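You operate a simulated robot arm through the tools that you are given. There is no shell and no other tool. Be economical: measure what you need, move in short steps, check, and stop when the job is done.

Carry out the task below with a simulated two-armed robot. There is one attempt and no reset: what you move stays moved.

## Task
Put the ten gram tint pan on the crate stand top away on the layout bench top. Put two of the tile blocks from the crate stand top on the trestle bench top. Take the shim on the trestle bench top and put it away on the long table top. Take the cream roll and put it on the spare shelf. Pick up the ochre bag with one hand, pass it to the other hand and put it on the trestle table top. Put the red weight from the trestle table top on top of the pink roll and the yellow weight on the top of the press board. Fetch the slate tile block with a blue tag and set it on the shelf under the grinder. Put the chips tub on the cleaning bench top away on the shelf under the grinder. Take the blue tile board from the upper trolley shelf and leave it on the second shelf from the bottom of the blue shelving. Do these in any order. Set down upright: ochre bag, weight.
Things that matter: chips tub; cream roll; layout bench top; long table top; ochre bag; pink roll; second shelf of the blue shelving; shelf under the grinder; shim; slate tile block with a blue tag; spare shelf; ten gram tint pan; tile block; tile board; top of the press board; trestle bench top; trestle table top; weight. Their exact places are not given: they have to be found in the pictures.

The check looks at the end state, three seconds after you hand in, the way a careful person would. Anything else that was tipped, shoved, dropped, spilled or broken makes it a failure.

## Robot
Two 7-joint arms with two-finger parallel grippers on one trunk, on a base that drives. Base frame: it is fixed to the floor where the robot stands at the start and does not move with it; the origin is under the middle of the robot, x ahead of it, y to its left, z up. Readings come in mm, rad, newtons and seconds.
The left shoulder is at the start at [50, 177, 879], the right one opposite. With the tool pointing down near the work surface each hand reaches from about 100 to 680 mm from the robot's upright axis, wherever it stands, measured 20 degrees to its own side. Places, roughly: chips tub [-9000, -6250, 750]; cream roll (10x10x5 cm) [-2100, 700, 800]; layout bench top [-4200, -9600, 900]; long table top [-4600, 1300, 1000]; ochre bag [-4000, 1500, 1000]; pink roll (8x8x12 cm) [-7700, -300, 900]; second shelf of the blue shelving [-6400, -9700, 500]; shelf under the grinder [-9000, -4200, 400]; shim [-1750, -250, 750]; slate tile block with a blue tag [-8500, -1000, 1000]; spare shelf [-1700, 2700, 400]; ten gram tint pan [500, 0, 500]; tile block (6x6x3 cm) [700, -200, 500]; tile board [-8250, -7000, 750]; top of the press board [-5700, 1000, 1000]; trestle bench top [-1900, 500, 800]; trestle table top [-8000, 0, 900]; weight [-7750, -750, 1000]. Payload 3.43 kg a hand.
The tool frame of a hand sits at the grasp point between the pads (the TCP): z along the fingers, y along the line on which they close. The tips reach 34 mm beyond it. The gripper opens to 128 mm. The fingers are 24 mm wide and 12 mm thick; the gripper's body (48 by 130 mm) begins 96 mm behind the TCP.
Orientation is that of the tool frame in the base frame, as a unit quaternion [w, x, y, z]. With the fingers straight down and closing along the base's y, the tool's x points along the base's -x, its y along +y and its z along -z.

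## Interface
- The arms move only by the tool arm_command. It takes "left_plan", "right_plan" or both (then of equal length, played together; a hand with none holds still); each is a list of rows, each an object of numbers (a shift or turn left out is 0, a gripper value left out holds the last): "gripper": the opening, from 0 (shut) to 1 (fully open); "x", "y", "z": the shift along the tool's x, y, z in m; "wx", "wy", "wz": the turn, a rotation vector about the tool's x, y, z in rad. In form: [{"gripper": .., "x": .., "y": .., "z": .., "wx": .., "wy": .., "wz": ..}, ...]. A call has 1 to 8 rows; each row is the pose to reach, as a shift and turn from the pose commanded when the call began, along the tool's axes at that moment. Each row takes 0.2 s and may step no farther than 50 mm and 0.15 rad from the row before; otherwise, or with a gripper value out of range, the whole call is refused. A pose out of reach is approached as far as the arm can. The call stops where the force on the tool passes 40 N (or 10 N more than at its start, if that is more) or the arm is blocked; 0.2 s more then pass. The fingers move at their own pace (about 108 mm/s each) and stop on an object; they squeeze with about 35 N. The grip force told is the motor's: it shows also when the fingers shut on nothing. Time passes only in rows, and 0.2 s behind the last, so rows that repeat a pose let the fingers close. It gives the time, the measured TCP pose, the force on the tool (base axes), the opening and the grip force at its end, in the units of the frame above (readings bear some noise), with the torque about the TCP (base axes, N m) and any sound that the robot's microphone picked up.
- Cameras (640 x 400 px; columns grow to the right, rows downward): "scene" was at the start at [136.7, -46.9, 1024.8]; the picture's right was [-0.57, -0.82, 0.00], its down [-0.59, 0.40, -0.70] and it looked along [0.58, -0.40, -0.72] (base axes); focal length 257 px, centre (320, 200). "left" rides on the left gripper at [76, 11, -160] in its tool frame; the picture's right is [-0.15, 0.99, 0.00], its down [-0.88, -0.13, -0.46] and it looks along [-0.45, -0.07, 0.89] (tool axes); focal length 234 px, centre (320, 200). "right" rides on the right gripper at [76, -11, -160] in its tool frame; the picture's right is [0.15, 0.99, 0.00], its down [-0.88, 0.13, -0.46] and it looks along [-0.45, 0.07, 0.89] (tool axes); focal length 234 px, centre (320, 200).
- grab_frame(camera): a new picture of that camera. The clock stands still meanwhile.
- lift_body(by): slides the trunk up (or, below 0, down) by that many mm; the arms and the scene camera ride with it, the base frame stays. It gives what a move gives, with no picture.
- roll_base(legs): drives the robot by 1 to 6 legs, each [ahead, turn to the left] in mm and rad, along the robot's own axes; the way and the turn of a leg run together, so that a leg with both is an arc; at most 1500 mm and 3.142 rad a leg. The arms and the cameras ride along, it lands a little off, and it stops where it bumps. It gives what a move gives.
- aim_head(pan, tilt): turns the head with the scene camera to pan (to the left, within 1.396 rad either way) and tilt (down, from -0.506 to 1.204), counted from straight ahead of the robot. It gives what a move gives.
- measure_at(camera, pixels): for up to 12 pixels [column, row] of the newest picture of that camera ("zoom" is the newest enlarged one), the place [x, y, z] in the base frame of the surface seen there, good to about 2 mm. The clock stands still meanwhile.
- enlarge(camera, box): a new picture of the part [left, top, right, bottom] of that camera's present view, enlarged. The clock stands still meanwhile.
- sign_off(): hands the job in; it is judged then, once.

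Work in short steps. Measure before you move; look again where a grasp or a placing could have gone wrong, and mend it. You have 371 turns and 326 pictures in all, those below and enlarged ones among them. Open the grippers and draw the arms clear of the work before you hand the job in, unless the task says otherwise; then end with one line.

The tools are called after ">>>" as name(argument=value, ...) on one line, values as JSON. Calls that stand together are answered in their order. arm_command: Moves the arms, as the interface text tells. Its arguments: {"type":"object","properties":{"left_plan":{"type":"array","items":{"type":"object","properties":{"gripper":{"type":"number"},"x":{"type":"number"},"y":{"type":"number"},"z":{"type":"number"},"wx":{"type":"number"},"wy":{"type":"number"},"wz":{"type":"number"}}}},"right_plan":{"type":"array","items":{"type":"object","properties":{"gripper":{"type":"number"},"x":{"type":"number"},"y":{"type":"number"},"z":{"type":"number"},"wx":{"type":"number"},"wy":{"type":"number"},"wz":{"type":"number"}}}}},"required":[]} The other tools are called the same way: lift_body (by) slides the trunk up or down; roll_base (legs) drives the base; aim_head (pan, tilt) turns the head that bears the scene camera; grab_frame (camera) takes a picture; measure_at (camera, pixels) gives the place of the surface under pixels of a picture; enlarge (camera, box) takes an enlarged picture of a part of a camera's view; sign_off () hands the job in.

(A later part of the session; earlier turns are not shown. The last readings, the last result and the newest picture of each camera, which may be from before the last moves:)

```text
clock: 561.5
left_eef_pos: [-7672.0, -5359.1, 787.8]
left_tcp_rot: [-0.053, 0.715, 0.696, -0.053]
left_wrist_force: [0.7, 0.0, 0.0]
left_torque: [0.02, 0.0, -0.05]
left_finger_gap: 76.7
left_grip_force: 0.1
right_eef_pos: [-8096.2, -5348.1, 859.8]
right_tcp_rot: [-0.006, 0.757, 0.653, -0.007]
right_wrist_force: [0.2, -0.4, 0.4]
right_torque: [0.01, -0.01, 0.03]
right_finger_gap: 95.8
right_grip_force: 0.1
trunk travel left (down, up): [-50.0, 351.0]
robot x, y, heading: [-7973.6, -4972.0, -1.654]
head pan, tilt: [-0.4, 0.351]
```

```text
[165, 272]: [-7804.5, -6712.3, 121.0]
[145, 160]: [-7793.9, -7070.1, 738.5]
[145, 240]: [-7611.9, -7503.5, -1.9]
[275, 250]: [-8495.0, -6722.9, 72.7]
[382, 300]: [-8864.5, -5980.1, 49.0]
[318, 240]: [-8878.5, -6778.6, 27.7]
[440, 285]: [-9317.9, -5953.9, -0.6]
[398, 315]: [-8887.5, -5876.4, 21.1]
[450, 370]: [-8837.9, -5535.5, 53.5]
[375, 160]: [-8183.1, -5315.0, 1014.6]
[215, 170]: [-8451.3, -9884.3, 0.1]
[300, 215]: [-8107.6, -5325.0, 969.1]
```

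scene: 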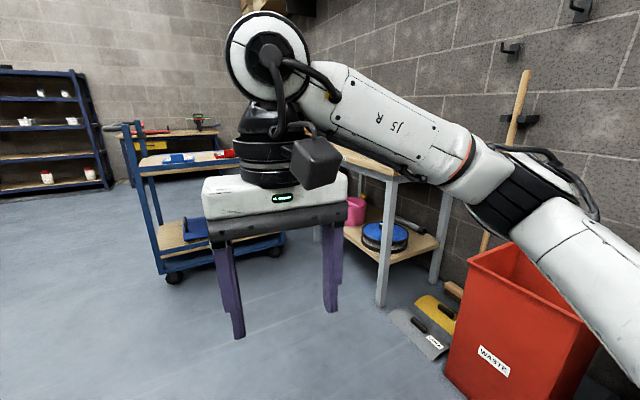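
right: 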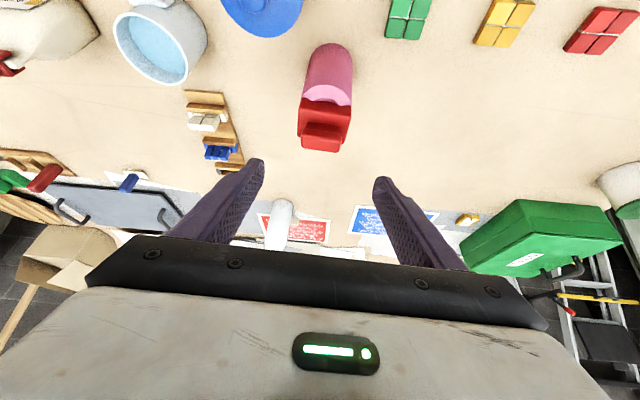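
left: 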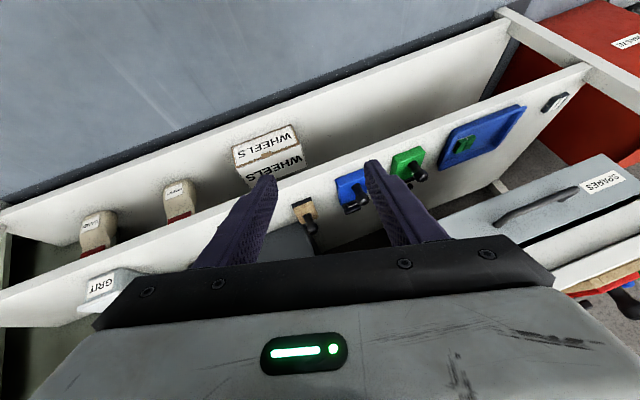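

Clear way to (-8330,-6230). Raise the trunk, drive there and face the cleaning bench.

>>> lift_body(by=290)

>>> roll_base(legs=[[0, -0.193], [1300, 0], [0, -1.295]])

>>> aim_head(pan=0.0, tilt=0.6)

>>> grab_frame(camera="scene")

```text
clock: 564.5
left_eef_pos: [-7672.6, -5359.0, 1078.7]
left_tcp_rot: [-0.053, 0.714, 0.696, -0.054]
left_wrist_force: [1.1, 0.8, -0.4]
left_torque: [0.0, 0.04, 0.01]
left_finger_gap: 77.0
left_grip_force: 0.1
right_eef_pos: [-8097.4, -5348.8, 1149.9]
right_tcp_rot: [-0.006, 0.757, 0.653, -0.008]
right_wrist_force: [0.4, 0.0, -0.1]
right_torque: [0.01, -0.02, -0.01]
right_finger_gap: 96.3
right_grip_force: 0.0
trunk travel left (down, up): [-340.0, 61.0]
robot x, y, heading: [-7973.0, -4970.2, -1.653]
head pan, tilt: [-0.4, 0.351]
```

```text
clock: 575.0
left_eef_pos: [-8698.6, -6542.5, 1078.7]
left_tcp_rot: [-0.076, 0.997, 0.017, -0.002]
left_wrist_force: [-0.2, -0.3, 0.2]
left_torque: [-0.02, 0.0, 0.0]
left_finger_gap: 76.9
left_grip_force: 0.0
right_eef_pos: [-8715.2, -6117.1, 1149.2]
right_tcp_rot: [-0.009, 0.999, -0.043, -0.001]
right_wrist_force: [0.3, -0.4, -0.2]
right_torque: [-0.02, 0.04, -0.01]
right_finger_gap: 96.0
right_grip_force: 0.1
trunk travel left (down, up): [-340.0, 61.0]
robot x, y, heading: [-8333.9, -6217.6, 3.115]
head pan, tilt: [-0.4, 0.351]
```

```text
clock: 575.8
left_eef_pos: [-8699.6, -6542.7, 1077.4]
left_tcp_rot: [-0.077, 0.997, 0.018, -0.002]
left_wrist_force: [0.2, -0.1, 0.5]
left_torque: [0.02, 0.03, -0.02]
left_finger_gap: 76.5
left_grip_force: 0.1
right_eef_pos: [-8715.4, -6117.3, 1149.6]
right_tcp_rot: [-0.009, 0.999, -0.042, -0.001]
right_wrist_force: [-0.3, -0.6, 0.7]
right_torque: [0.01, -0.02, -0.02]
right_finger_gap: 96.0
right_grip_force: 0.1
trunk travel left (down, up): [-340.0, 61.0]
robot x, y, heading: [-8328.1, -6218.7, 3.12]
head pan, tilt: [0.0, 0.6]
```

```text
159 pictures are left
```

scene: 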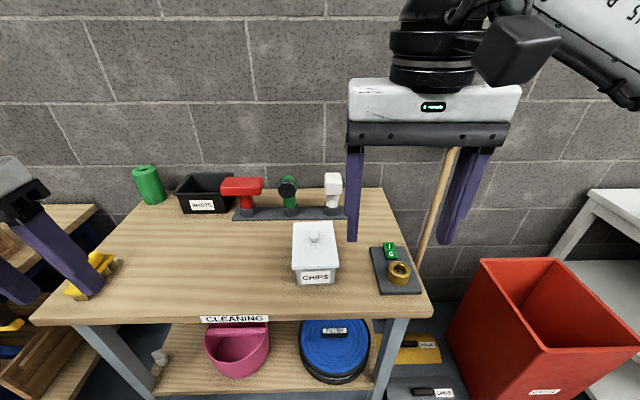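

The CHIPS tub is at (316,253). Zoom and measure.

>>> enlarge(camera="scene", box=[270, 190, 370, 300])

>>> measure_at(camera="scene", pixels=[[295, 225], [335, 225], [293, 270], [340, 270], [316, 238], [316, 265], [318, 280], [298, 285], [336, 283], [316, 310], [371, 262], [280, 265]])

```text
3.64 times, centred on (320, 245) of scene
```

zoom: 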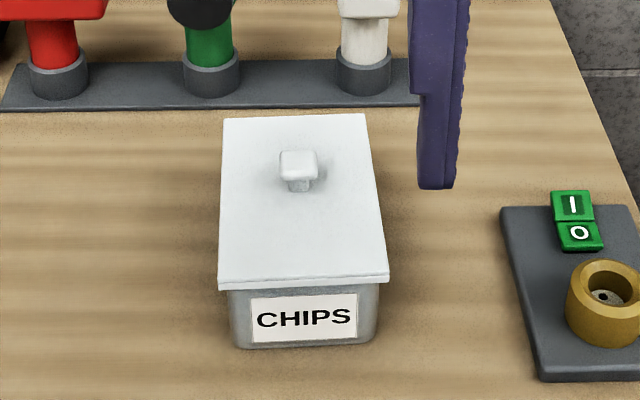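

```text
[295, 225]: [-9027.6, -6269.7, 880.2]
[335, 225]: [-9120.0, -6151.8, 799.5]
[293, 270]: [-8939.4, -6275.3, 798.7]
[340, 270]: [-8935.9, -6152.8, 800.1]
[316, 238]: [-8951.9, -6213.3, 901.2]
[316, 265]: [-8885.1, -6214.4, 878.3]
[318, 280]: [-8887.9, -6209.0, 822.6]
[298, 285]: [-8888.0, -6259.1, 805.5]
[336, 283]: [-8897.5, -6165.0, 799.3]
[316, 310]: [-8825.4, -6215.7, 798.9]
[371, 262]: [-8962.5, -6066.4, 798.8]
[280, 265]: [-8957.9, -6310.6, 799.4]
```

Measure the lid corners for yaw and width.

>>> measure_at(camera="zoom", pixels=[[224, 275], [382, 272], [230, 124], [360, 120], [240, 300], [372, 300], [240, 335], [370, 330], [300, 155], [300, 345]])

```text
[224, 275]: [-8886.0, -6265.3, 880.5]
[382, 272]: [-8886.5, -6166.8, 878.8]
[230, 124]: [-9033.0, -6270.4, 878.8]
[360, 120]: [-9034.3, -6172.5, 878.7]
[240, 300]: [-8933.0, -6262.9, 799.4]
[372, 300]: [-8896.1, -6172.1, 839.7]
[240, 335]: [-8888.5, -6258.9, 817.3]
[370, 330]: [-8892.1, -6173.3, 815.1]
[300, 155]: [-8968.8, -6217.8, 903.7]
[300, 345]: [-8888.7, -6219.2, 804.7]
```

Tub: lid x -8885..-9034, y -6268..-6166, body 90 wide, z 799–880. Align the right hand in front of it first.

>>> arm_command(right_plan=[{"x": -0.012, "y": 0.026, "z": 0.037, "wz": -0.06, "gripper": 1}, {"x": -0.024, "y": 0.052, "z": 0.074, "wz": -0.118}, {"x": -0.036, "y": 0.078, "z": 0.111, "wz": -0.118}, {"x": -0.046, "y": 0.104, "z": 0.149, "wz": -0.118}])

>>> arm_command(right_plan=[{"wy": -0.14, "z": 0.02}, {"wy": -0.28, "z": 0.04}, {"wy": -0.42, "z": 0.06}, {"wy": -0.56, "z": 0.08}, {"wy": -0.7, "z": 0.1}, {"wy": -0.84, "z": 0.12}, {"wy": -0.98, "z": 0.135}, {"wy": -1.11, "z": 0.15}])

>>> grab_frame(camera="right")

>>> grab_frame(camera="scene")

```text
clock: 576.8
left_eef_pos: [-8700.3, -6544.0, 1077.5]
left_tcp_rot: [-0.076, 0.997, 0.017, -0.001]
left_wrist_force: [0.4, -0.6, 0.5]
left_torque: [0.03, 0.01, 0.01]
left_finger_gap: 76.9
left_grip_force: 0.1
right_eef_pos: [-8768.3, -6213.2, 996.6]
right_tcp_rot: [-0.008, 1.0, 0.016, -0.001]
right_wrist_force: [0.7, -0.6, 0.4]
right_torque: [0.02, -0.02, 0.03]
right_finger_gap: 128.1
right_grip_force: 0.0
trunk travel left (down, up): [-340.0, 61.0]
robot x, y, heading: [-8330.6, -6218.9, 3.122]
head pan, tilt: [0.0, 0.6]
```

```text
clock: 578.6
left_eef_pos: [-8699.8, -6543.5, 1079.1]
left_tcp_rot: [-0.077, 0.997, 0.018, -0.002]
left_wrist_force: [1.0, -0.1, 0.5]
left_torque: [-0.01, 0.04, 0.02]
left_finger_gap: 76.7
left_grip_force: 0.1
right_eef_pos: [-8770.8, -6213.1, 848.8]
right_tcp_rot: [0.002, 0.848, 0.019, -0.529]
right_wrist_force: [-1.1, -0.6, -0.4]
right_torque: [0.01, 0.0, 0.02]
right_finger_gap: 127.9
right_grip_force: 0.0
trunk travel left (down, up): [-340.0, 61.0]
robot x, y, heading: [-8328.9, -6220.0, 3.122]
head pan, tilt: [0.0, 0.6]
```

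```text
157 pictures are left
```

right: 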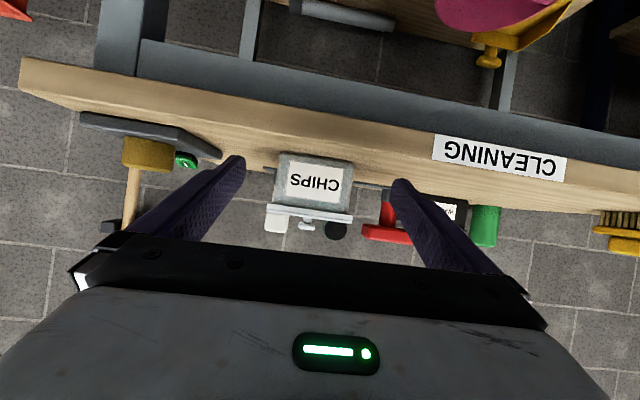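

```text
156 pictures are left
```

scene: 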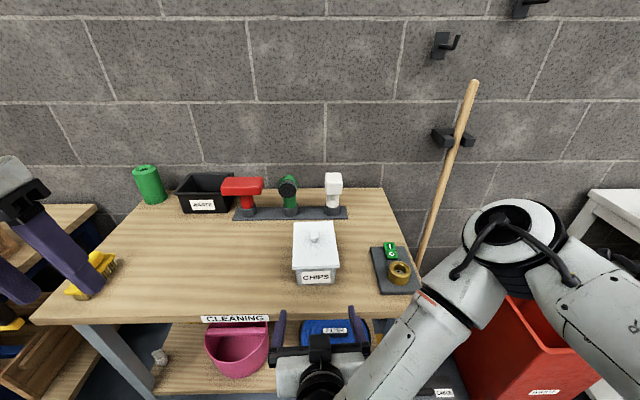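

Advance 179 mm with the final tilt, fingers passing either side of the tub.

>>> arm_command(right_plan=[{"y": 0.004, "wy": -0.07}, {"y": 0.004, "wy": -0.14}, {"x": -0.017, "y": 0.004, "z": 0.041, "wy": -0.14}, {"x": -0.035, "y": 0.004, "z": 0.083, "wy": -0.14}, {"x": -0.052, "y": 0.004, "z": 0.124, "wy": -0.14}, {"x": -0.07, "y": 0.004, "z": 0.165, "wy": -0.14}])

>>> grab_frame(camera="right")

>>> enlarge(camera="scene", box=[240, 190, 400, 330])

```text
clock: 580.0
left_eef_pos: [-8699.8, -6543.3, 1077.3]
left_tcp_rot: [-0.077, 0.997, 0.018, -0.002]
left_wrist_force: [0.2, 0.2, -0.2]
left_torque: [-0.04, 0.0, 0.02]
left_finger_gap: 76.8
left_grip_force: 0.0
right_eef_pos: [-8948.0, -6222.3, 837.7]
right_tcp_rot: [0.002, 0.811, 0.018, -0.585]
right_wrist_force: [-0.8, 0.0, 0.0]
right_torque: [0.0, 0.01, 0.05]
right_finger_gap: 127.9
right_grip_force: 0.1
trunk travel left (down, up): [-340.0, 61.0]
robot x, y, heading: [-8332.7, -6216.9, 3.114]
head pan, tilt: [0.0, 0.6]
```

```text
155 pictures are left
```

right: 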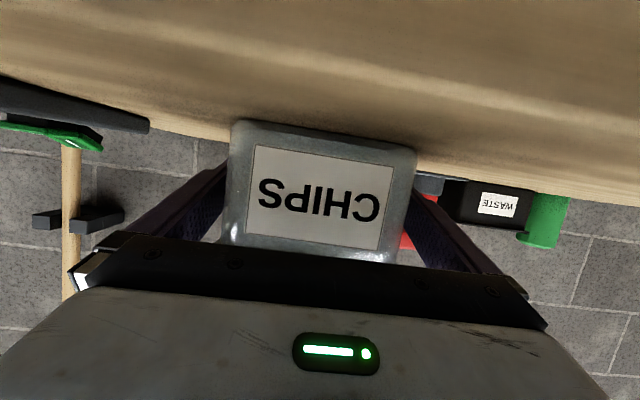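

```text
2.86 times, centred on (320, 260) of scene
```

zoom: 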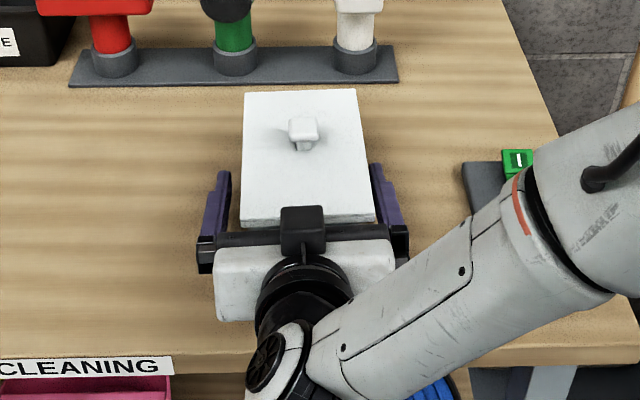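

Centred. Nudge 4 mm, close, and lift slightly.

>>> arm_command(right_plan=[{"y": -0.004}, {"y": -0.004, "gripper": 0}, {"y": -0.004}, {"y": -0.004}, {"y": -0.004}, {"x": -0.0285, "y": -0.004, "z": -0.0095}])

>>> grab_frame(camera="right")

>>> enlarge(camera="scene", box=[240, 190, 400, 330])

```text
clock: 581.4
left_eef_pos: [-8698.5, -6543.4, 1077.6]
left_tcp_rot: [-0.078, 0.997, 0.017, -0.002]
left_wrist_force: [0.4, 0.1, 0.6]
left_torque: [-0.03, 0.0, 0.01]
left_finger_gap: 76.9
left_grip_force: 0.0
right_eef_pos: [-8947.1, -6218.1, 868.7]
right_tcp_rot: [0.003, 0.81, 0.019, -0.586]
right_wrist_force: [-0.3, 0.2, -0.4]
right_torque: [0.01, -0.02, -0.01]
right_finger_gap: 106.8
right_grip_force: 35.2
trunk travel left (down, up): [-340.0, 61.0]
robot x, y, heading: [-8328.7, -6220.4, 3.121]
head pan, tilt: [0.0, 0.6]
```

```text
153 pictures are left
```

right: 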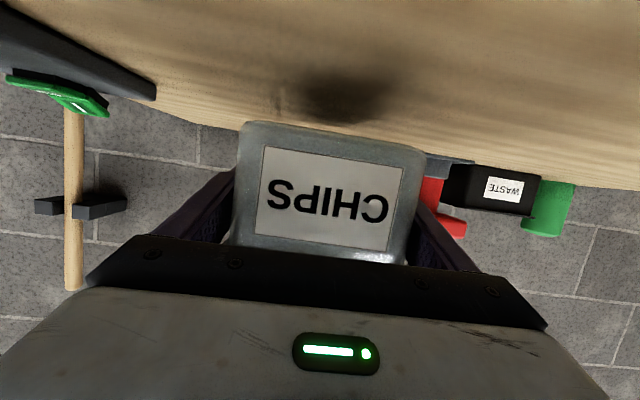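

```text
2.86 times, centred on (320, 260) of scene
```

zoom: 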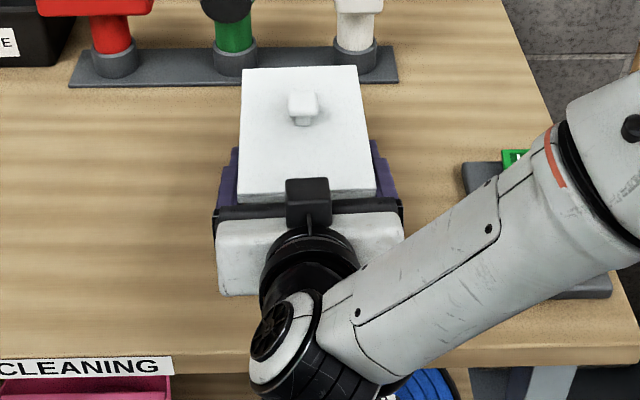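

Tub held level. Lift it 80 mm, then back the base away.

>>> arm_command(right_plan=[{"x": -0.038, "z": -0.0126}, {"x": -0.0759, "z": -0.0252}])

>>> roll_base(legs=[[-400, 0], [0, -1.585], [1500, 0], [740, 0]])

>>> roll_base(legs=[[0, 1.6]])

>>> aim_head(pan=-0.1, tilt=0.6)

>>> grab_frame(camera="scene")

```text
clock: 582.0
left_eef_pos: [-8699.7, -6543.0, 1078.7]
left_tcp_rot: [-0.076, 0.997, 0.017, -0.002]
left_wrist_force: [-0.1, 0.2, 0.2]
left_torque: [-0.03, 0.0, -0.01]
left_finger_gap: 76.6
left_grip_force: 0.1
right_eef_pos: [-8950.3, -6218.0, 948.6]
right_tcp_rot: [0.002, 0.811, 0.019, -0.585]
right_wrist_force: [0.5, -0.7, -1.1]
right_torque: [-0.01, 0.0, 0.03]
right_finger_gap: 106.7
right_grip_force: 34.7
trunk travel left (down, up): [-340.0, 61.0]
robot x, y, heading: [-8332.5, -6217.4, 3.124]
head pan, tilt: [0.0, 0.6]
```

```text
clock: 598.9
left_eef_pos: [-8262.4, -3657.1, 1077.6]
left_tcp_rot: [-0.057, 0.734, -0.675, 0.052]
left_wrist_force: [0.1, -0.2, 0.8]
left_torque: [0.02, 0.01, -0.01]
left_finger_gap: 76.7
left_grip_force: 0.0
right_eef_pos: [-7949.9, -3391.1, 948.1]
right_tcp_rot: [-0.402, 0.599, -0.546, -0.425]
right_wrist_force: [-0.3, -0.8, -1.3]
right_torque: [-0.05, 0.01, 0.02]
right_finger_gap: 106.8
right_grip_force: 34.7
trunk travel left (down, up): [-340.0, 61.0]
robot x, y, heading: [-7920.2, -4012.3, 1.591]
head pan, tilt: [0.0, 0.6]
```

```text
clock: 603.3
left_eef_pos: [-8255.0, -4371.5, 1078.6]
left_tcp_rot: [-0.076, 0.995, 0.067, -0.006]
left_wrist_force: [0.1, -0.4, -0.2]
left_torque: [-0.03, -0.04, -0.01]
left_finger_gap: 76.7
left_grip_force: 0.1
right_eef_pos: [-8539.7, -4073.1, 947.4]
right_tcp_rot: [0.031, 0.808, 0.058, -0.585]
right_wrist_force: [-0.5, 0.3, -1.4]
right_torque: [0.0, -0.02, -0.04]
right_finger_gap: 106.8
right_grip_force: 35.3
trunk travel left (down, up): [-340.0, 61.0]
robot x, y, heading: [-7918.3, -4009.1, -3.066]
head pan, tilt: [0.0, 0.6]
```

```text
clock: 603.9
left_eef_pos: [-8256.5, -4370.6, 1079.2]
left_tcp_rot: [-0.077, 0.995, 0.067, -0.005]
left_wrist_force: [0.3, 0.9, -0.2]
left_torque: [0.02, 0.02, -0.02]
left_finger_gap: 76.7
left_grip_force: 0.0
right_eef_pos: [-8538.7, -4073.1, 946.8]
right_tcp_rot: [0.031, 0.809, 0.059, -0.584]
right_wrist_force: [-0.4, -0.3, -1.1]
right_torque: [-0.01, -0.02, -0.01]
right_finger_gap: 106.8
right_grip_force: 35.1
trunk travel left (down, up): [-340.0, 61.0]
robot x, y, heading: [-7915.0, -4014.9, -3.063]
head pan, tilt: [-0.099, 0.6]
```

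```text
151 pictures are left
```

scene: 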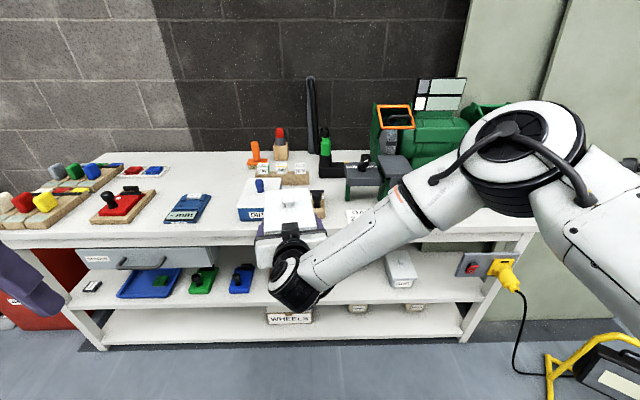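

The tub must go to y≈-3850 on the shelf. Reposition the base to about (-7940,-3841) facing straight.

>>> roll_base(legs=[[-300, 0], [0, -0.49], [350, 0], [0, 0.411]])

>>> lift_body(by=-340)

```text
clock: 610.5
left_eef_pos: [-8296.8, -4182.9, 1078.7]
left_tcp_rot: [-0.076, 0.997, 0.029, -0.004]
left_wrist_force: [0.2, -1.0, -0.2]
left_torque: [-0.01, -0.04, 0.01]
left_finger_gap: 76.8
left_grip_force: 0.0
right_eef_pos: [-8556.2, -3863.7, 948.2]
right_tcp_rot: [0.009, 0.81, 0.028, -0.586]
right_wrist_force: [-1.0, -0.4, -0.6]
right_torque: [0.02, -0.01, 0.02]
right_finger_gap: 106.8
right_grip_force: 35.0
trunk travel left (down, up): [-340.0, 61.0]
robot x, y, heading: [-7936.9, -3848.3, 3.144]
head pan, tilt: [-0.099, 0.6]
```

```text
clock: 613.8
left_eef_pos: [-8298.1, -4182.1, 739.4]
left_tcp_rot: [-0.077, 0.997, 0.029, -0.003]
left_wrist_force: [0.6, -0.2, 0.1]
left_torque: [-0.01, -0.04, 0.01]
left_finger_gap: 76.9
left_grip_force: 0.0
right_eef_pos: [-8555.7, -3862.9, 608.5]
right_tcp_rot: [0.008, 0.81, 0.027, -0.586]
right_wrist_force: [0.5, -0.3, -0.3]
right_torque: [0.03, -0.03, -0.02]
right_finger_gap: 106.6
right_grip_force: 34.8
trunk travel left (down, up): [0.0, 401.0]
robot x, y, heading: [-7933.8, -3847.0, 3.141]
head pan, tilt: [-0.099, 0.6]
```

Lower the tub with the arm to TCP z 425 in front of the shelf.

>>> arm_command(right_plan=[{"x": 0.0435, "z": 0.0144}, {"x": 0.087, "z": 0.0288}, {"x": 0.1305, "z": 0.0432}, {"x": 0.1737, "z": 0.0576}])

>>> grab_frame(camera="scene")

>>> grab_frame(camera="right")

```text
clock: 614.8
left_eef_pos: [-8297.6, -4182.7, 737.9]
left_tcp_rot: [-0.077, 0.997, 0.028, -0.002]
left_wrist_force: [-0.6, 0.1, 1.1]
left_torque: [0.02, 0.01, -0.03]
left_finger_gap: 76.5
left_grip_force: 0.1
right_eef_pos: [-8557.8, -3877.1, 440.4]
right_tcp_rot: [0.002, 0.814, 0.022, -0.58]
right_wrist_force: [-0.4, 0.5, -1.8]
right_torque: [0.02, -0.02, -0.01]
right_finger_gap: 107.0
right_grip_force: 34.5
right hand out of reach, approached as far as the arm can: row 4
trunk travel left (down, up): [0.0, 401.0]
robot x, y, heading: [-7935.4, -3850.1, 3.146]
head pan, tilt: [-0.099, 0.6]
```

```text
150 pictures are left
```

scene: 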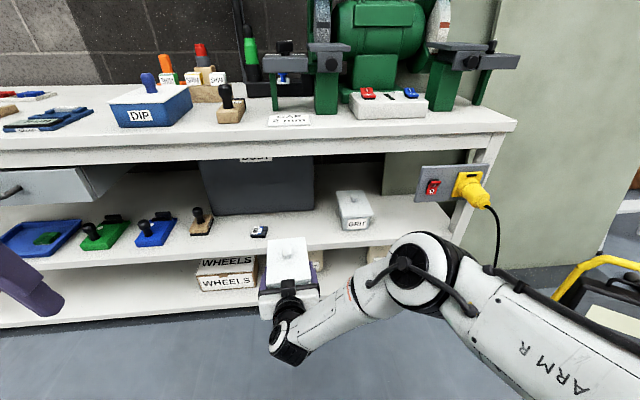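

```text
149 pictures are left
```

right: 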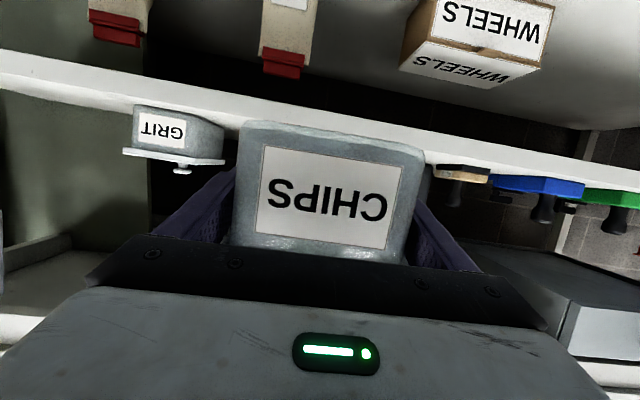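

The arm stops at z 440. I bring it 60 mm nearer and try to lower further.

>>> arm_command(right_plan=[{"x": 0.0095, "z": -0.0285}, {"x": 0.019, "z": -0.057}, {"x": 0.033, "z": -0.0523}, {"x": 0.0475, "z": -0.0476}])

```text
clock: 615.8
left_eef_pos: [-8297.6, -4181.7, 737.6]
left_tcp_rot: [-0.077, 0.997, 0.029, -0.003]
left_wrist_force: [0.3, -0.2, 0.4]
left_torque: [0.0, 0.0, -0.03]
left_finger_gap: 77.2
left_grip_force: 0.0
right_eef_pos: [-8497.6, -3892.1, 430.1]
right_tcp_rot: [0.003, 0.813, 0.023, -0.581]
right_wrist_force: [-0.2, 0.0, -0.5]
right_torque: [0.0, -0.04, 0.02]
right_finger_gap: 107.2
right_grip_force: 34.4
right hand out of reach, approached as far as the arm can: row 1, 2, 3, 4
trunk travel left (down, up): [0.0, 401.0]
robot x, y, heading: [-7936.5, -3853.0, 3.138]
head pan, tilt: [-0.099, 0.6]
```

Shift the hand to its own side (right) where it has more freedom, then lower.

>>> arm_command(right_plan=[{"y": -0.04}, {"y": -0.08}, {"y": -0.12}, {"y": -0.15}, {"x": 0.014, "y": -0.15, "z": 0.0047}, {"x": 0.02, "y": -0.15, "z": 0.0067}])

```text
clock: 617.2
left_eef_pos: [-8297.6, -4182.0, 739.1]
left_tcp_rot: [-0.077, 0.997, 0.029, -0.003]
left_wrist_force: [0.8, -0.1, 0.4]
left_torque: [0.01, 0.0, 0.01]
left_finger_gap: 76.9
left_grip_force: 0.0
right_eef_pos: [-8508.5, -3815.3, 476.3]
right_tcp_rot: [-0.012, 0.822, 0.014, -0.57]
right_wrist_force: [1.1, -0.5, -0.8]
right_torque: [-0.02, 0.0, -0.02]
right_finger_gap: 106.9
right_grip_force: 34.8
right hand out of reach, approached as far as the arm can: row 1, 2, 3, 4, 5, 6
trunk travel left (down, up): [0.0, 401.0]
robot x, y, heading: [-7935.9, -3847.7, 3.141]
head pan, tilt: [-0.099, 0.6]
```

Opposite way: cross to the left, where it could go lower.

>>> arm_command(right_plan=[{"y": 0.04, "x": 0.01}, {"y": 0.08, "x": 0.02}, {"y": 0.12, "x": 0.03, "z": 0.005}, {"y": 0.16, "x": 0.04, "z": 0.01}, {"y": 0.2, "x": 0.055, "z": 0.018}, {"y": 0.23, "x": 0.065, "z": 0.022}])

>>> grab_frame(camera="scene")

```text
clock: 618.8
left_eef_pos: [-8297.8, -4182.1, 738.1]
left_tcp_rot: [-0.078, 0.997, 0.03, -0.004]
left_wrist_force: [-0.6, -0.4, 0.3]
left_torque: [0.02, 0.02, -0.03]
left_finger_gap: 76.8
left_grip_force: 0.0
right_eef_pos: [-8531.8, -3916.4, 430.6]
right_tcp_rot: [-0.048, 0.817, -0.01, -0.575]
right_wrist_force: [-0.2, 0.2, -0.9]
right_torque: [-0.03, -0.05, 0.0]
right_finger_gap: 106.9
right_grip_force: 35.0
right hand out of reach, approached as far as the arm can: row 4, 5, 6
trunk travel left (down, up): [0.0, 401.0]
robot x, y, heading: [-7932.0, -3855.0, 3.141]
head pan, tilt: [-0.099, 0.6]
stopped in row 6 (right hand): the arm was blocked; the commanded pose is now the measured one
```

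```text
148 pictures are left
```

scene: 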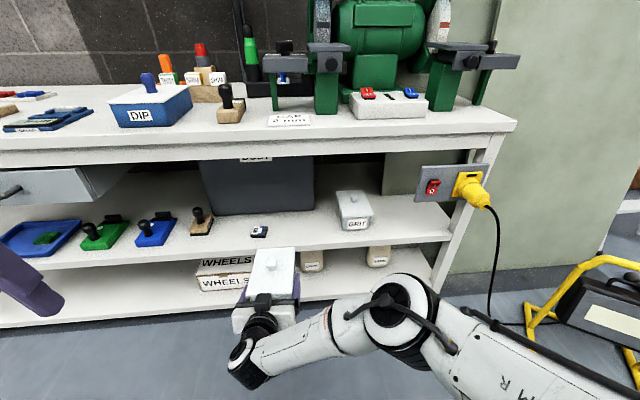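

The horizontal grip can't get low enough. I'll set the tub on the bench top temporarily and regrip it from above-front. Raise the trunk and look for room.

>>> lift_body(by=395)

>>> aim_head(pan=0.0, tilt=0.6)

>>> grab_frame(camera="scene")

```text
clock: 622.6
left_eef_pos: [-8297.6, -4181.7, 1132.5]
left_tcp_rot: [-0.077, 0.997, 0.03, -0.004]
left_wrist_force: [0.3, 0.1, 0.0]
left_torque: [-0.01, -0.02, -0.01]
left_finger_gap: 76.8
left_grip_force: 0.1
right_eef_pos: [-8531.2, -3917.4, 825.7]
right_tcp_rot: [-0.047, 0.817, -0.009, -0.574]
right_wrist_force: [-0.1, 1.0, -1.5]
right_torque: [-0.01, -0.03, 0.02]
right_finger_gap: 107.0
right_grip_force: 35.4
trunk travel left (down, up): [-395.0, 6.0]
robot x, y, heading: [-7938.5, -3850.1, 3.143]
head pan, tilt: [-0.099, 0.6]
```

```text
clock: 623.2
left_eef_pos: [-8296.4, -4182.1, 1133.2]
left_tcp_rot: [-0.076, 0.997, 0.03, -0.004]
left_wrist_force: [-0.6, -0.8, 0.3]
left_torque: [0.02, 0.01, -0.01]
left_finger_gap: 76.8
left_grip_force: 0.1
right_eef_pos: [-8530.5, -3917.0, 825.7]
right_tcp_rot: [-0.047, 0.818, -0.01, -0.574]
right_wrist_force: [-0.2, -0.1, -2.0]
right_torque: [0.0, -0.04, -0.01]
right_finger_gap: 106.9
right_grip_force: 35.3
trunk travel left (down, up): [-395.0, 6.0]
robot x, y, heading: [-7934.4, -3852.6, 3.138]
head pan, tilt: [0.0, 0.6]
```

```text
147 pictures are left
```

scene: 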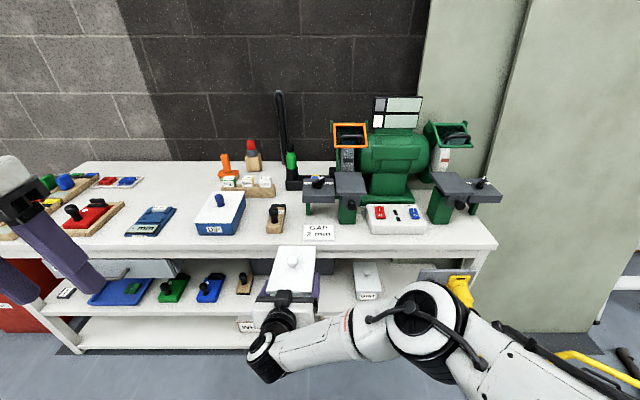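

Measure the gap between the blue pad and DIP box, and behind.

>>> measure_at(camera="scene", pixels=[[172, 212], [160, 235], [197, 230], [203, 205], [185, 238], [190, 250], [185, 200], [190, 180], [125, 238], [100, 250], [245, 240], [265, 235]])

```text
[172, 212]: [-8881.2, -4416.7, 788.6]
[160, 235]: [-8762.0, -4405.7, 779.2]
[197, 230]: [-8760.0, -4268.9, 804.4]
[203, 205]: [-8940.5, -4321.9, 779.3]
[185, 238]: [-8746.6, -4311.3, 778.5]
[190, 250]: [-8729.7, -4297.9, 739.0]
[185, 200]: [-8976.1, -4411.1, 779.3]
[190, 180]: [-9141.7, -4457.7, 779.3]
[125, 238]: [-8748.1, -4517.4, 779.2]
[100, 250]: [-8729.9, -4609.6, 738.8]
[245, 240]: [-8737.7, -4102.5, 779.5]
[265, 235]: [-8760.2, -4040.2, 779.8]
```

No adequate space here. I restore the tub's level and height, then return to the cleaning bench to regrip it.

>>> arm_command(right_plan=[{"x": -0.043, "y": -0.01, "z": -0.014, "wx": -0.03, "wy": -0.01}, {"x": -0.086, "y": -0.02, "z": -0.028, "wx": -0.06, "wy": -0.02}, {"x": -0.129, "y": -0.03, "z": -0.042, "wx": -0.09, "wy": -0.027}, {"x": -0.172, "y": -0.04, "z": -0.056, "wx": -0.112, "wy": -0.027, "wz": 0.01}, {"x": -0.2, "y": -0.05, "z": -0.066, "wx": -0.112, "wy": -0.027, "wz": 0.01}])

>>> grab_frame(camera="scene")

```text
clock: 624.5
left_eef_pos: [-8297.9, -4182.2, 1133.2]
left_tcp_rot: [-0.077, 0.997, 0.03, -0.003]
left_wrist_force: [0.1, -1.0, -0.3]
left_torque: [0.01, -0.02, -0.02]
left_finger_gap: 77.2
left_grip_force: 0.1
right_eef_pos: [-8530.6, -3878.8, 1043.6]
right_tcp_rot: [0.003, 0.811, 0.02, -0.585]
right_wrist_force: [0.9, -0.3, -1.4]
right_torque: [-0.02, -0.02, -0.01]
right_finger_gap: 106.7
right_grip_force: 35.1
trunk travel left (down, up): [-395.0, 6.0]
robot x, y, heading: [-7934.0, -3848.1, 3.142]
head pan, tilt: [0.0, 0.6]
```

```text
146 pictures are left
```

scene: 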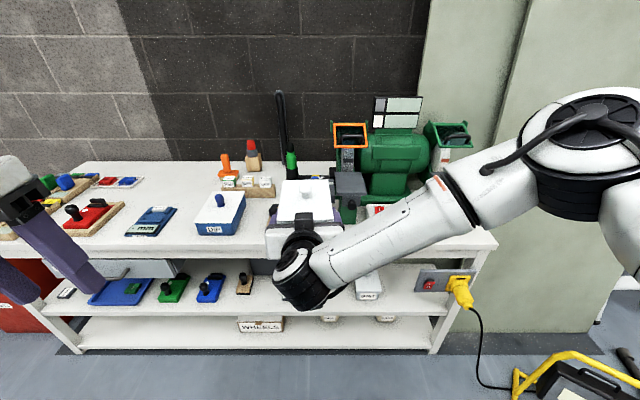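

Drive back to the cleaning bench.

>>> roll_base(legs=[[0, 1.571], [1500, 0], [550, 0], [0, -0.894], [508, 0], [0, -0.69]])

>>> grab_frame(camera="scene")

```text
clock: 645.2
left_eef_pos: [-8422.9, -6635.3, 1132.8]
left_tcp_rot: [-0.076, 0.992, 0.096, -0.008]
left_wrist_force: [-0.2, 0.4, -0.7]
left_torque: [0.01, 0.0, 0.0]
left_finger_gap: 76.9
left_grip_force: 0.1
right_eef_pos: [-8696.8, -6367.1, 1043.3]
right_tcp_rot: [0.043, 0.808, 0.076, -0.582]
right_wrist_force: [-0.3, -0.4, -1.6]
right_torque: [0.01, -0.04, 0.02]
right_finger_gap: 106.9
right_grip_force: 35.2
trunk travel left (down, up): [-395.0, 6.0]
robot x, y, heading: [-8109.0, -6258.2, -3.005]
head pan, tilt: [0.0, 0.6]
```

```text
145 pictures are left
```

scene: 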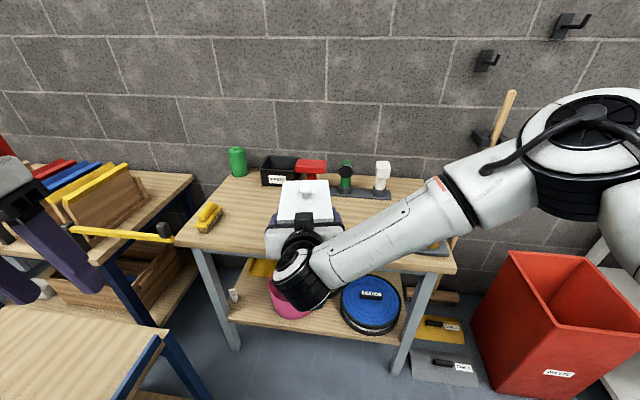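

Straighten and drive 235 mm ahead so the tub is above the free bench area.

>>> roll_base(legs=[[0, -0.137], [235, 0]])

>>> arm_command(right_plan=[{"x": 0.045, "z": 0.015}, {"x": 0.09, "z": 0.03}, {"x": 0.135, "z": 0.045}, {"x": 0.17, "z": 0.0565}])

>>> grab_frame(camera="scene")

```text
clock: 647.6
left_eef_pos: [-8711.6, -6592.1, 1133.6]
left_tcp_rot: [-0.076, 0.997, 0.031, -0.002]
left_wrist_force: [0.7, 0.0, 0.0]
left_torque: [0.02, 0.0, 0.04]
left_finger_gap: 76.8
left_grip_force: 0.1
right_eef_pos: [-8946.4, -6289.9, 1041.9]
right_tcp_rot: [0.005, 0.811, 0.023, -0.584]
right_wrist_force: [-0.2, -0.2, -0.7]
right_torque: [-0.02, -0.02, 0.0]
right_finger_gap: 107.3
right_grip_force: 34.8
trunk travel left (down, up): [-395.0, 6.0]
robot x, y, heading: [-8349.9, -6255.5, -3.137]
head pan, tilt: [0.0, 0.6]
```

```text
clock: 648.6
left_eef_pos: [-8710.5, -6592.0, 1132.6]
left_tcp_rot: [-0.078, 0.996, 0.032, -0.003]
left_wrist_force: [0.2, -0.1, 0.1]
left_torque: [0.02, -0.01, 0.01]
left_finger_gap: 76.8
left_grip_force: 0.1
right_eef_pos: [-8946.0, -6286.6, 862.9]
right_tcp_rot: [0.006, 0.811, 0.023, -0.585]
right_wrist_force: [-0.2, 0.3, -0.9]
right_torque: [-0.02, -0.04, 0.0]
right_finger_gap: 107.0
right_grip_force: 35.3
trunk travel left (down, up): [-395.0, 6.0]
robot x, y, heading: [-8347.4, -6256.9, -3.139]
head pan, tilt: [0.0, 0.6]
```

```text
144 pictures are left
```

scene: 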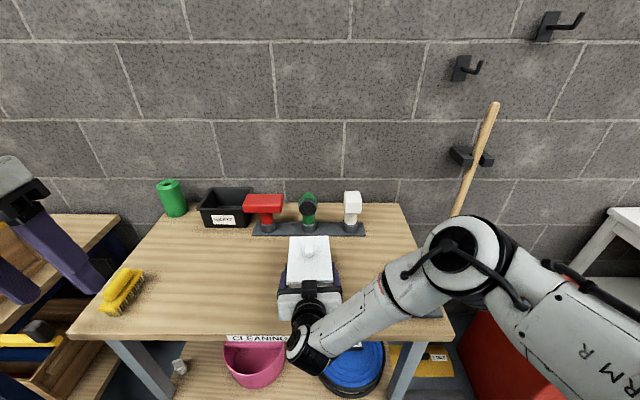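

Lower 23 mm, release, and back out.

>>> arm_command(right_plan=[{"x": 0.012, "z": 0.004}, {"x": 0.0218, "z": 0.0072}, {"x": 0.0218, "z": 0.0072, "gripper": 1}, {"x": 0.0218, "z": 0.0072}, {"x": 0.034, "z": -0.031}, {"x": 0.048, "z": -0.075}, {"x": 0.062, "z": -0.12}, {"x": 0.078, "z": -0.165}])

>>> grab_frame(camera="scene")

```text
clock: 650.4
left_eef_pos: [-8710.6, -6592.2, 1133.5]
left_tcp_rot: [-0.077, 0.997, 0.031, -0.003]
left_wrist_force: [0.7, -0.7, -0.6]
left_torque: [-0.01, -0.02, 0.03]
left_finger_gap: 77.0
left_grip_force: 0.1
right_eef_pos: [-8766.7, -6278.6, 840.1]
right_tcp_rot: [0.005, 0.811, 0.022, -0.585]
right_wrist_force: [-0.5, 0.3, 0.2]
right_torque: [-0.03, -0.01, -0.02]
right_finger_gap: 128.0
right_grip_force: 0.0
trunk travel left (down, up): [-395.0, 6.0]
robot x, y, heading: [-8351.0, -6257.9, -3.138]
head pan, tilt: [0.0, 0.6]
```

```text
143 pictures are left
```

scene: 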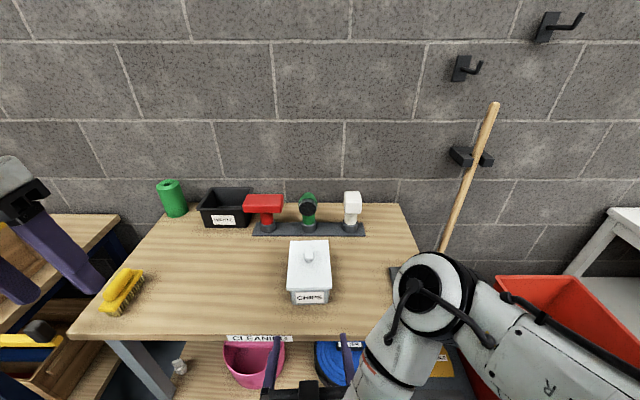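

Tub is back on the bench. Measure it, then raise and re-tilt the hand to 0.75.

>>> measure_at(camera="scene", pixels=[[291, 245], [326, 243], [290, 288], [331, 287], [308, 255], [310, 300]])

>>> arm_command(right_plan=[{"x": -0.038, "z": -0.013, "wy": 0.1}, {"x": -0.076, "z": -0.025, "wy": 0.2}, {"x": -0.114, "z": -0.038, "wy": 0.3}, {"x": -0.152, "z": -0.05, "wy": 0.4}, {"x": -0.171, "z": -0.057, "wy": 0.5}])

```text
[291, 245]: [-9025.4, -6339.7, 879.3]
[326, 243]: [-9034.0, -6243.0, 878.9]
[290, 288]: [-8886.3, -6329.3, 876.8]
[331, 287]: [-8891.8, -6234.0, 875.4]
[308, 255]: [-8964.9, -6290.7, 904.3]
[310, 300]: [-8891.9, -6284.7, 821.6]
```

```text
clock: 651.6
left_eef_pos: [-8710.6, -6591.6, 1132.5]
left_tcp_rot: [-0.077, 0.997, 0.031, -0.003]
left_wrist_force: [-0.3, -0.2, -0.1]
left_torque: [0.0, 0.0, -0.03]
left_finger_gap: 76.9
left_grip_force: 0.0
right_eef_pos: [-8766.1, -6279.5, 1021.2]
right_tcp_rot: [0.0, 0.931, 0.024, -0.365]
right_wrist_force: [0.0, 0.2, 0.5]
right_torque: [-0.01, 0.03, -0.01]
right_finger_gap: 128.0
right_grip_force: 0.2
trunk travel left (down, up): [-395.0, 6.0]
robot x, y, heading: [-8352.8, -6256.0, -3.139]
head pan, tilt: [0.0, 0.6]
```

Tub centre (-8960,-6287). Move over it, then straight down to 837.

>>> arm_command(right_plan=[{"x": -0.035, "z": 0.0325}, {"x": -0.07, "z": 0.065}, {"x": -0.105, "z": 0.0975}, {"x": -0.14, "z": 0.13, "y": -0.002}, {"x": -0.109, "z": 0.164, "y": -0.002}, {"x": -0.078, "z": 0.198, "y": -0.002}, {"x": -0.047, "z": 0.231, "y": -0.002}])

>>> grab_frame(camera="right")

>>> enlarge(camera="scene", box=[230, 200, 390, 340])

```text
clock: 653.2
left_eef_pos: [-8711.0, -6592.2, 1131.9]
left_tcp_rot: [-0.077, 0.997, 0.032, -0.003]
left_wrist_force: [0.2, -0.4, -0.4]
left_torque: [0.02, 0.02, 0.01]
left_finger_gap: 77.0
left_grip_force: 0.0
right_eef_pos: [-8959.2, -6284.0, 884.5]
right_tcp_rot: [-0.001, 0.93, 0.023, -0.366]
right_wrist_force: [-0.9, 0.6, 0.1]
right_torque: [-0.01, 0.0, 0.01]
right_finger_gap: 128.0
right_grip_force: 0.0
trunk travel left (down, up): [-395.0, 6.0]
robot x, y, heading: [-8346.6, -6259.5, -3.137]
head pan, tilt: [0.0, 0.6]
```

```text
142 pictures are left
```

right: 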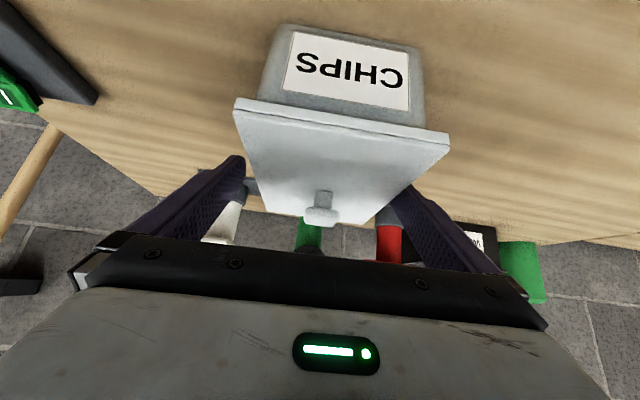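

```text
2.86 times, centred on (310, 270) of scene
```

zoom: 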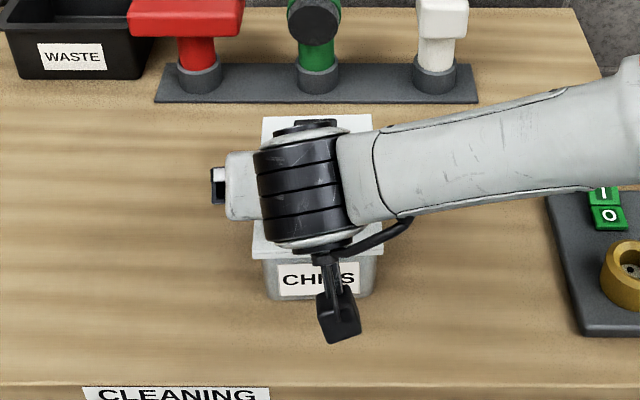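

Fingers straddle the lid. Descend 46 mm more and grip.

>>> arm_command(right_plan=[{"x": 0.016, "z": 0.017}, {"x": 0.031, "z": 0.034}, {"x": 0.031, "z": 0.034, "gripper": 0}, {"x": 0.031, "z": 0.034}, {"x": 0.031, "z": 0.034}, {"x": 0.01, "z": 0.012}, {"x": -0.02, "z": -0.02}])

>>> grab_frame(camera="right")

```text
clock: 654.8
left_eef_pos: [-8710.3, -6591.8, 1132.4]
left_tcp_rot: [-0.076, 0.997, 0.031, -0.003]
left_wrist_force: [-0.8, -0.2, 0.3]
left_torque: [0.01, 0.05, -0.02]
left_finger_gap: 76.7
left_grip_force: 0.1
right_eef_pos: [-8957.3, -6286.3, 912.8]
right_tcp_rot: [-0.001, 0.93, 0.023, -0.366]
right_wrist_force: [-0.7, -0.3, -0.6]
right_torque: [-0.01, -0.01, 0.03]
right_finger_gap: 107.2
right_grip_force: 35.0
trunk travel left (down, up): [-395.0, 6.0]
robot x, y, heading: [-8351.5, -6257.1, -3.139]
head pan, tilt: [0.0, 0.6]
```

```text
140 pictures are left
```

right: 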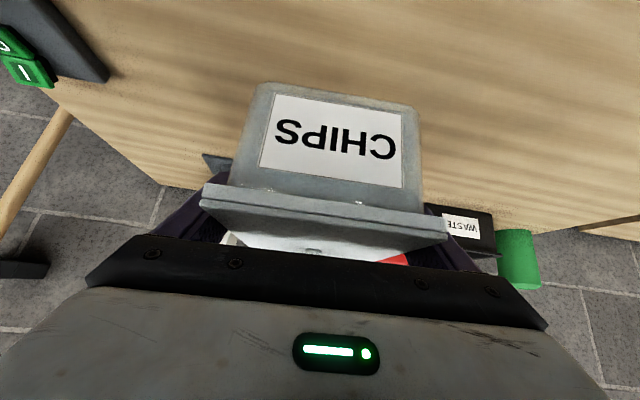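

Held. Drive back to the grinder bench, facing it from (-7935,-3821).

>>> roll_base(legs=[[-420, 0], [0, -1.573], [1500, 0], [935, 0], [0, 1.573]])

>>> lift_body(by=-395)

```text
clock: 676.8
left_eef_pos: [-8314.3, -4095.7, 1132.9]
left_tcp_rot: [-0.076, 0.996, 0.048, -0.005]
left_wrist_force: [-0.7, -0.4, 0.2]
left_torque: [0.03, 0.01, -0.01]
left_finger_gap: 76.9
left_grip_force: 0.0
right_eef_pos: [-8570.9, -3800.9, 913.6]
right_tcp_rot: [0.006, 0.93, 0.039, -0.365]
right_wrist_force: [-1.2, 0.4, -0.4]
right_torque: [0.01, -0.03, 0.01]
right_finger_gap: 107.2
right_grip_force: 35.3
trunk travel left (down, up): [-395.0, 6.0]
robot x, y, heading: [-7969.6, -3748.5, -3.102]
head pan, tilt: [0.0, 0.6]
```

```text
clock: 680.6
left_eef_pos: [-8313.1, -4096.0, 738.1]
left_tcp_rot: [-0.077, 0.996, 0.048, -0.005]
left_wrist_force: [-0.7, -0.5, -0.1]
left_torque: [0.02, 0.03, 0.01]
left_finger_gap: 77.1
left_grip_force: 0.0
right_eef_pos: [-8570.1, -3799.3, 518.2]
right_tcp_rot: [0.005, 0.93, 0.039, -0.365]
right_wrist_force: [0.7, 1.1, -0.3]
right_torque: [0.0, 0.0, 0.02]
right_finger_gap: 107.3
right_grip_force: 35.6
trunk travel left (down, up): [0.0, 401.0]
robot x, y, heading: [-7965.4, -3752.5, -3.097]
head pan, tilt: [0.0, 0.6]
```

Lower to TCP 425 in front of the shelf and shift 38 mm left.

>>> arm_command(right_plan=[{"x": 0.02, "y": 0.015, "z": 0.022}, {"x": 0.04, "y": 0.03, "z": 0.044}, {"x": 0.063, "y": 0.038, "z": 0.068}])

>>> grab_frame(camera="right")

>>> grab_frame(camera="scene")

```text
clock: 681.4
left_eef_pos: [-8314.8, -4096.1, 737.7]
left_tcp_rot: [-0.077, 0.996, 0.048, -0.004]
left_wrist_force: [-1.0, -0.7, 0.1]
left_torque: [0.0, -0.01, 0.01]
left_finger_gap: 77.0
left_grip_force: 0.1
right_eef_pos: [-8567.9, -3833.7, 425.2]
right_tcp_rot: [0.006, 0.93, 0.039, -0.365]
right_wrist_force: [0.3, 0.1, -0.7]
right_torque: [0.0, -0.04, 0.02]
right_finger_gap: 107.2
right_grip_force: 35.5
trunk travel left (down, up): [0.0, 401.0]
robot x, y, heading: [-7960.9, -3749.6, -3.102]
head pan, tilt: [0.0, 0.6]
```

```text
139 pictures are left
```

right: 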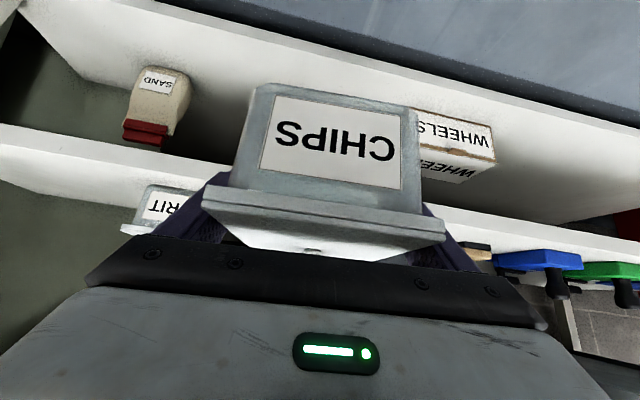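

```text
138 pictures are left
```

scene: 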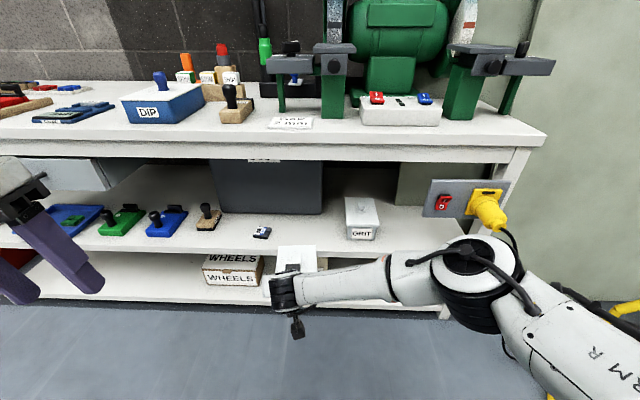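

Check the elbow's position against the bench leg and plug.

>>> measure_at(camera="scene", pixels=[[470, 245], [420, 270], [490, 210], [450, 305], [362, 232], [345, 225], [270, 232], [300, 240], [330, 240], [310, 205]])

```text
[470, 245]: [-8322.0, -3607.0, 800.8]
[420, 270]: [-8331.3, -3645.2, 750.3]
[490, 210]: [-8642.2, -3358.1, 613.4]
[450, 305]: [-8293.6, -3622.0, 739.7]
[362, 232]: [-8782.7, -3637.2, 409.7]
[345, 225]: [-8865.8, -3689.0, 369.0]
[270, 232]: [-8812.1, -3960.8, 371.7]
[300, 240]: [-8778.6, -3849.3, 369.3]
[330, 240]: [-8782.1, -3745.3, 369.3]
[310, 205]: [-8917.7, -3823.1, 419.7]
```

Room is y -3961..-3685. Drive ahead 248 mm into the shelf.

>>> roll_base(legs=[[248, 0]])

>>> grab_frame(camera="scene")

>>> grab_frame(camera="right")

```text
clock: 683.2
left_eef_pos: [-8555.3, -4106.6, 738.6]
left_tcp_rot: [-0.077, 0.996, 0.048, -0.004]
left_wrist_force: [1.0, -0.6, 0.3]
left_torque: [-0.03, 0.01, -0.01]
left_finger_gap: 76.9
left_grip_force: 0.0
right_eef_pos: [-8810.6, -3842.8, 425.9]
right_tcp_rot: [0.006, 0.93, 0.039, -0.365]
right_wrist_force: [-0.4, 0.4, -0.7]
right_torque: [-0.01, 0.01, 0.01]
right_finger_gap: 107.2
right_grip_force: 35.4
trunk travel left (down, up): [0.0, 401.0]
robot x, y, heading: [-8205.2, -3760.7, -3.106]
head pan, tilt: [0.0, 0.6]
```

```text
137 pictures are left
```

scene: 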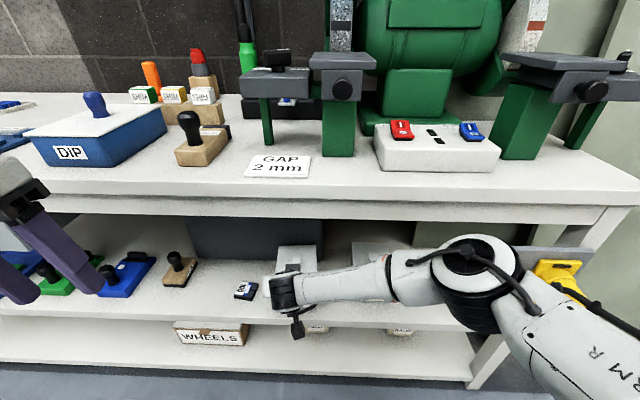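

```text
136 pictures are left
```

right: 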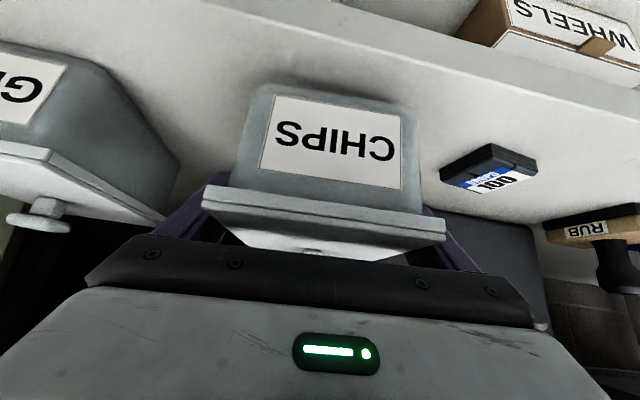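

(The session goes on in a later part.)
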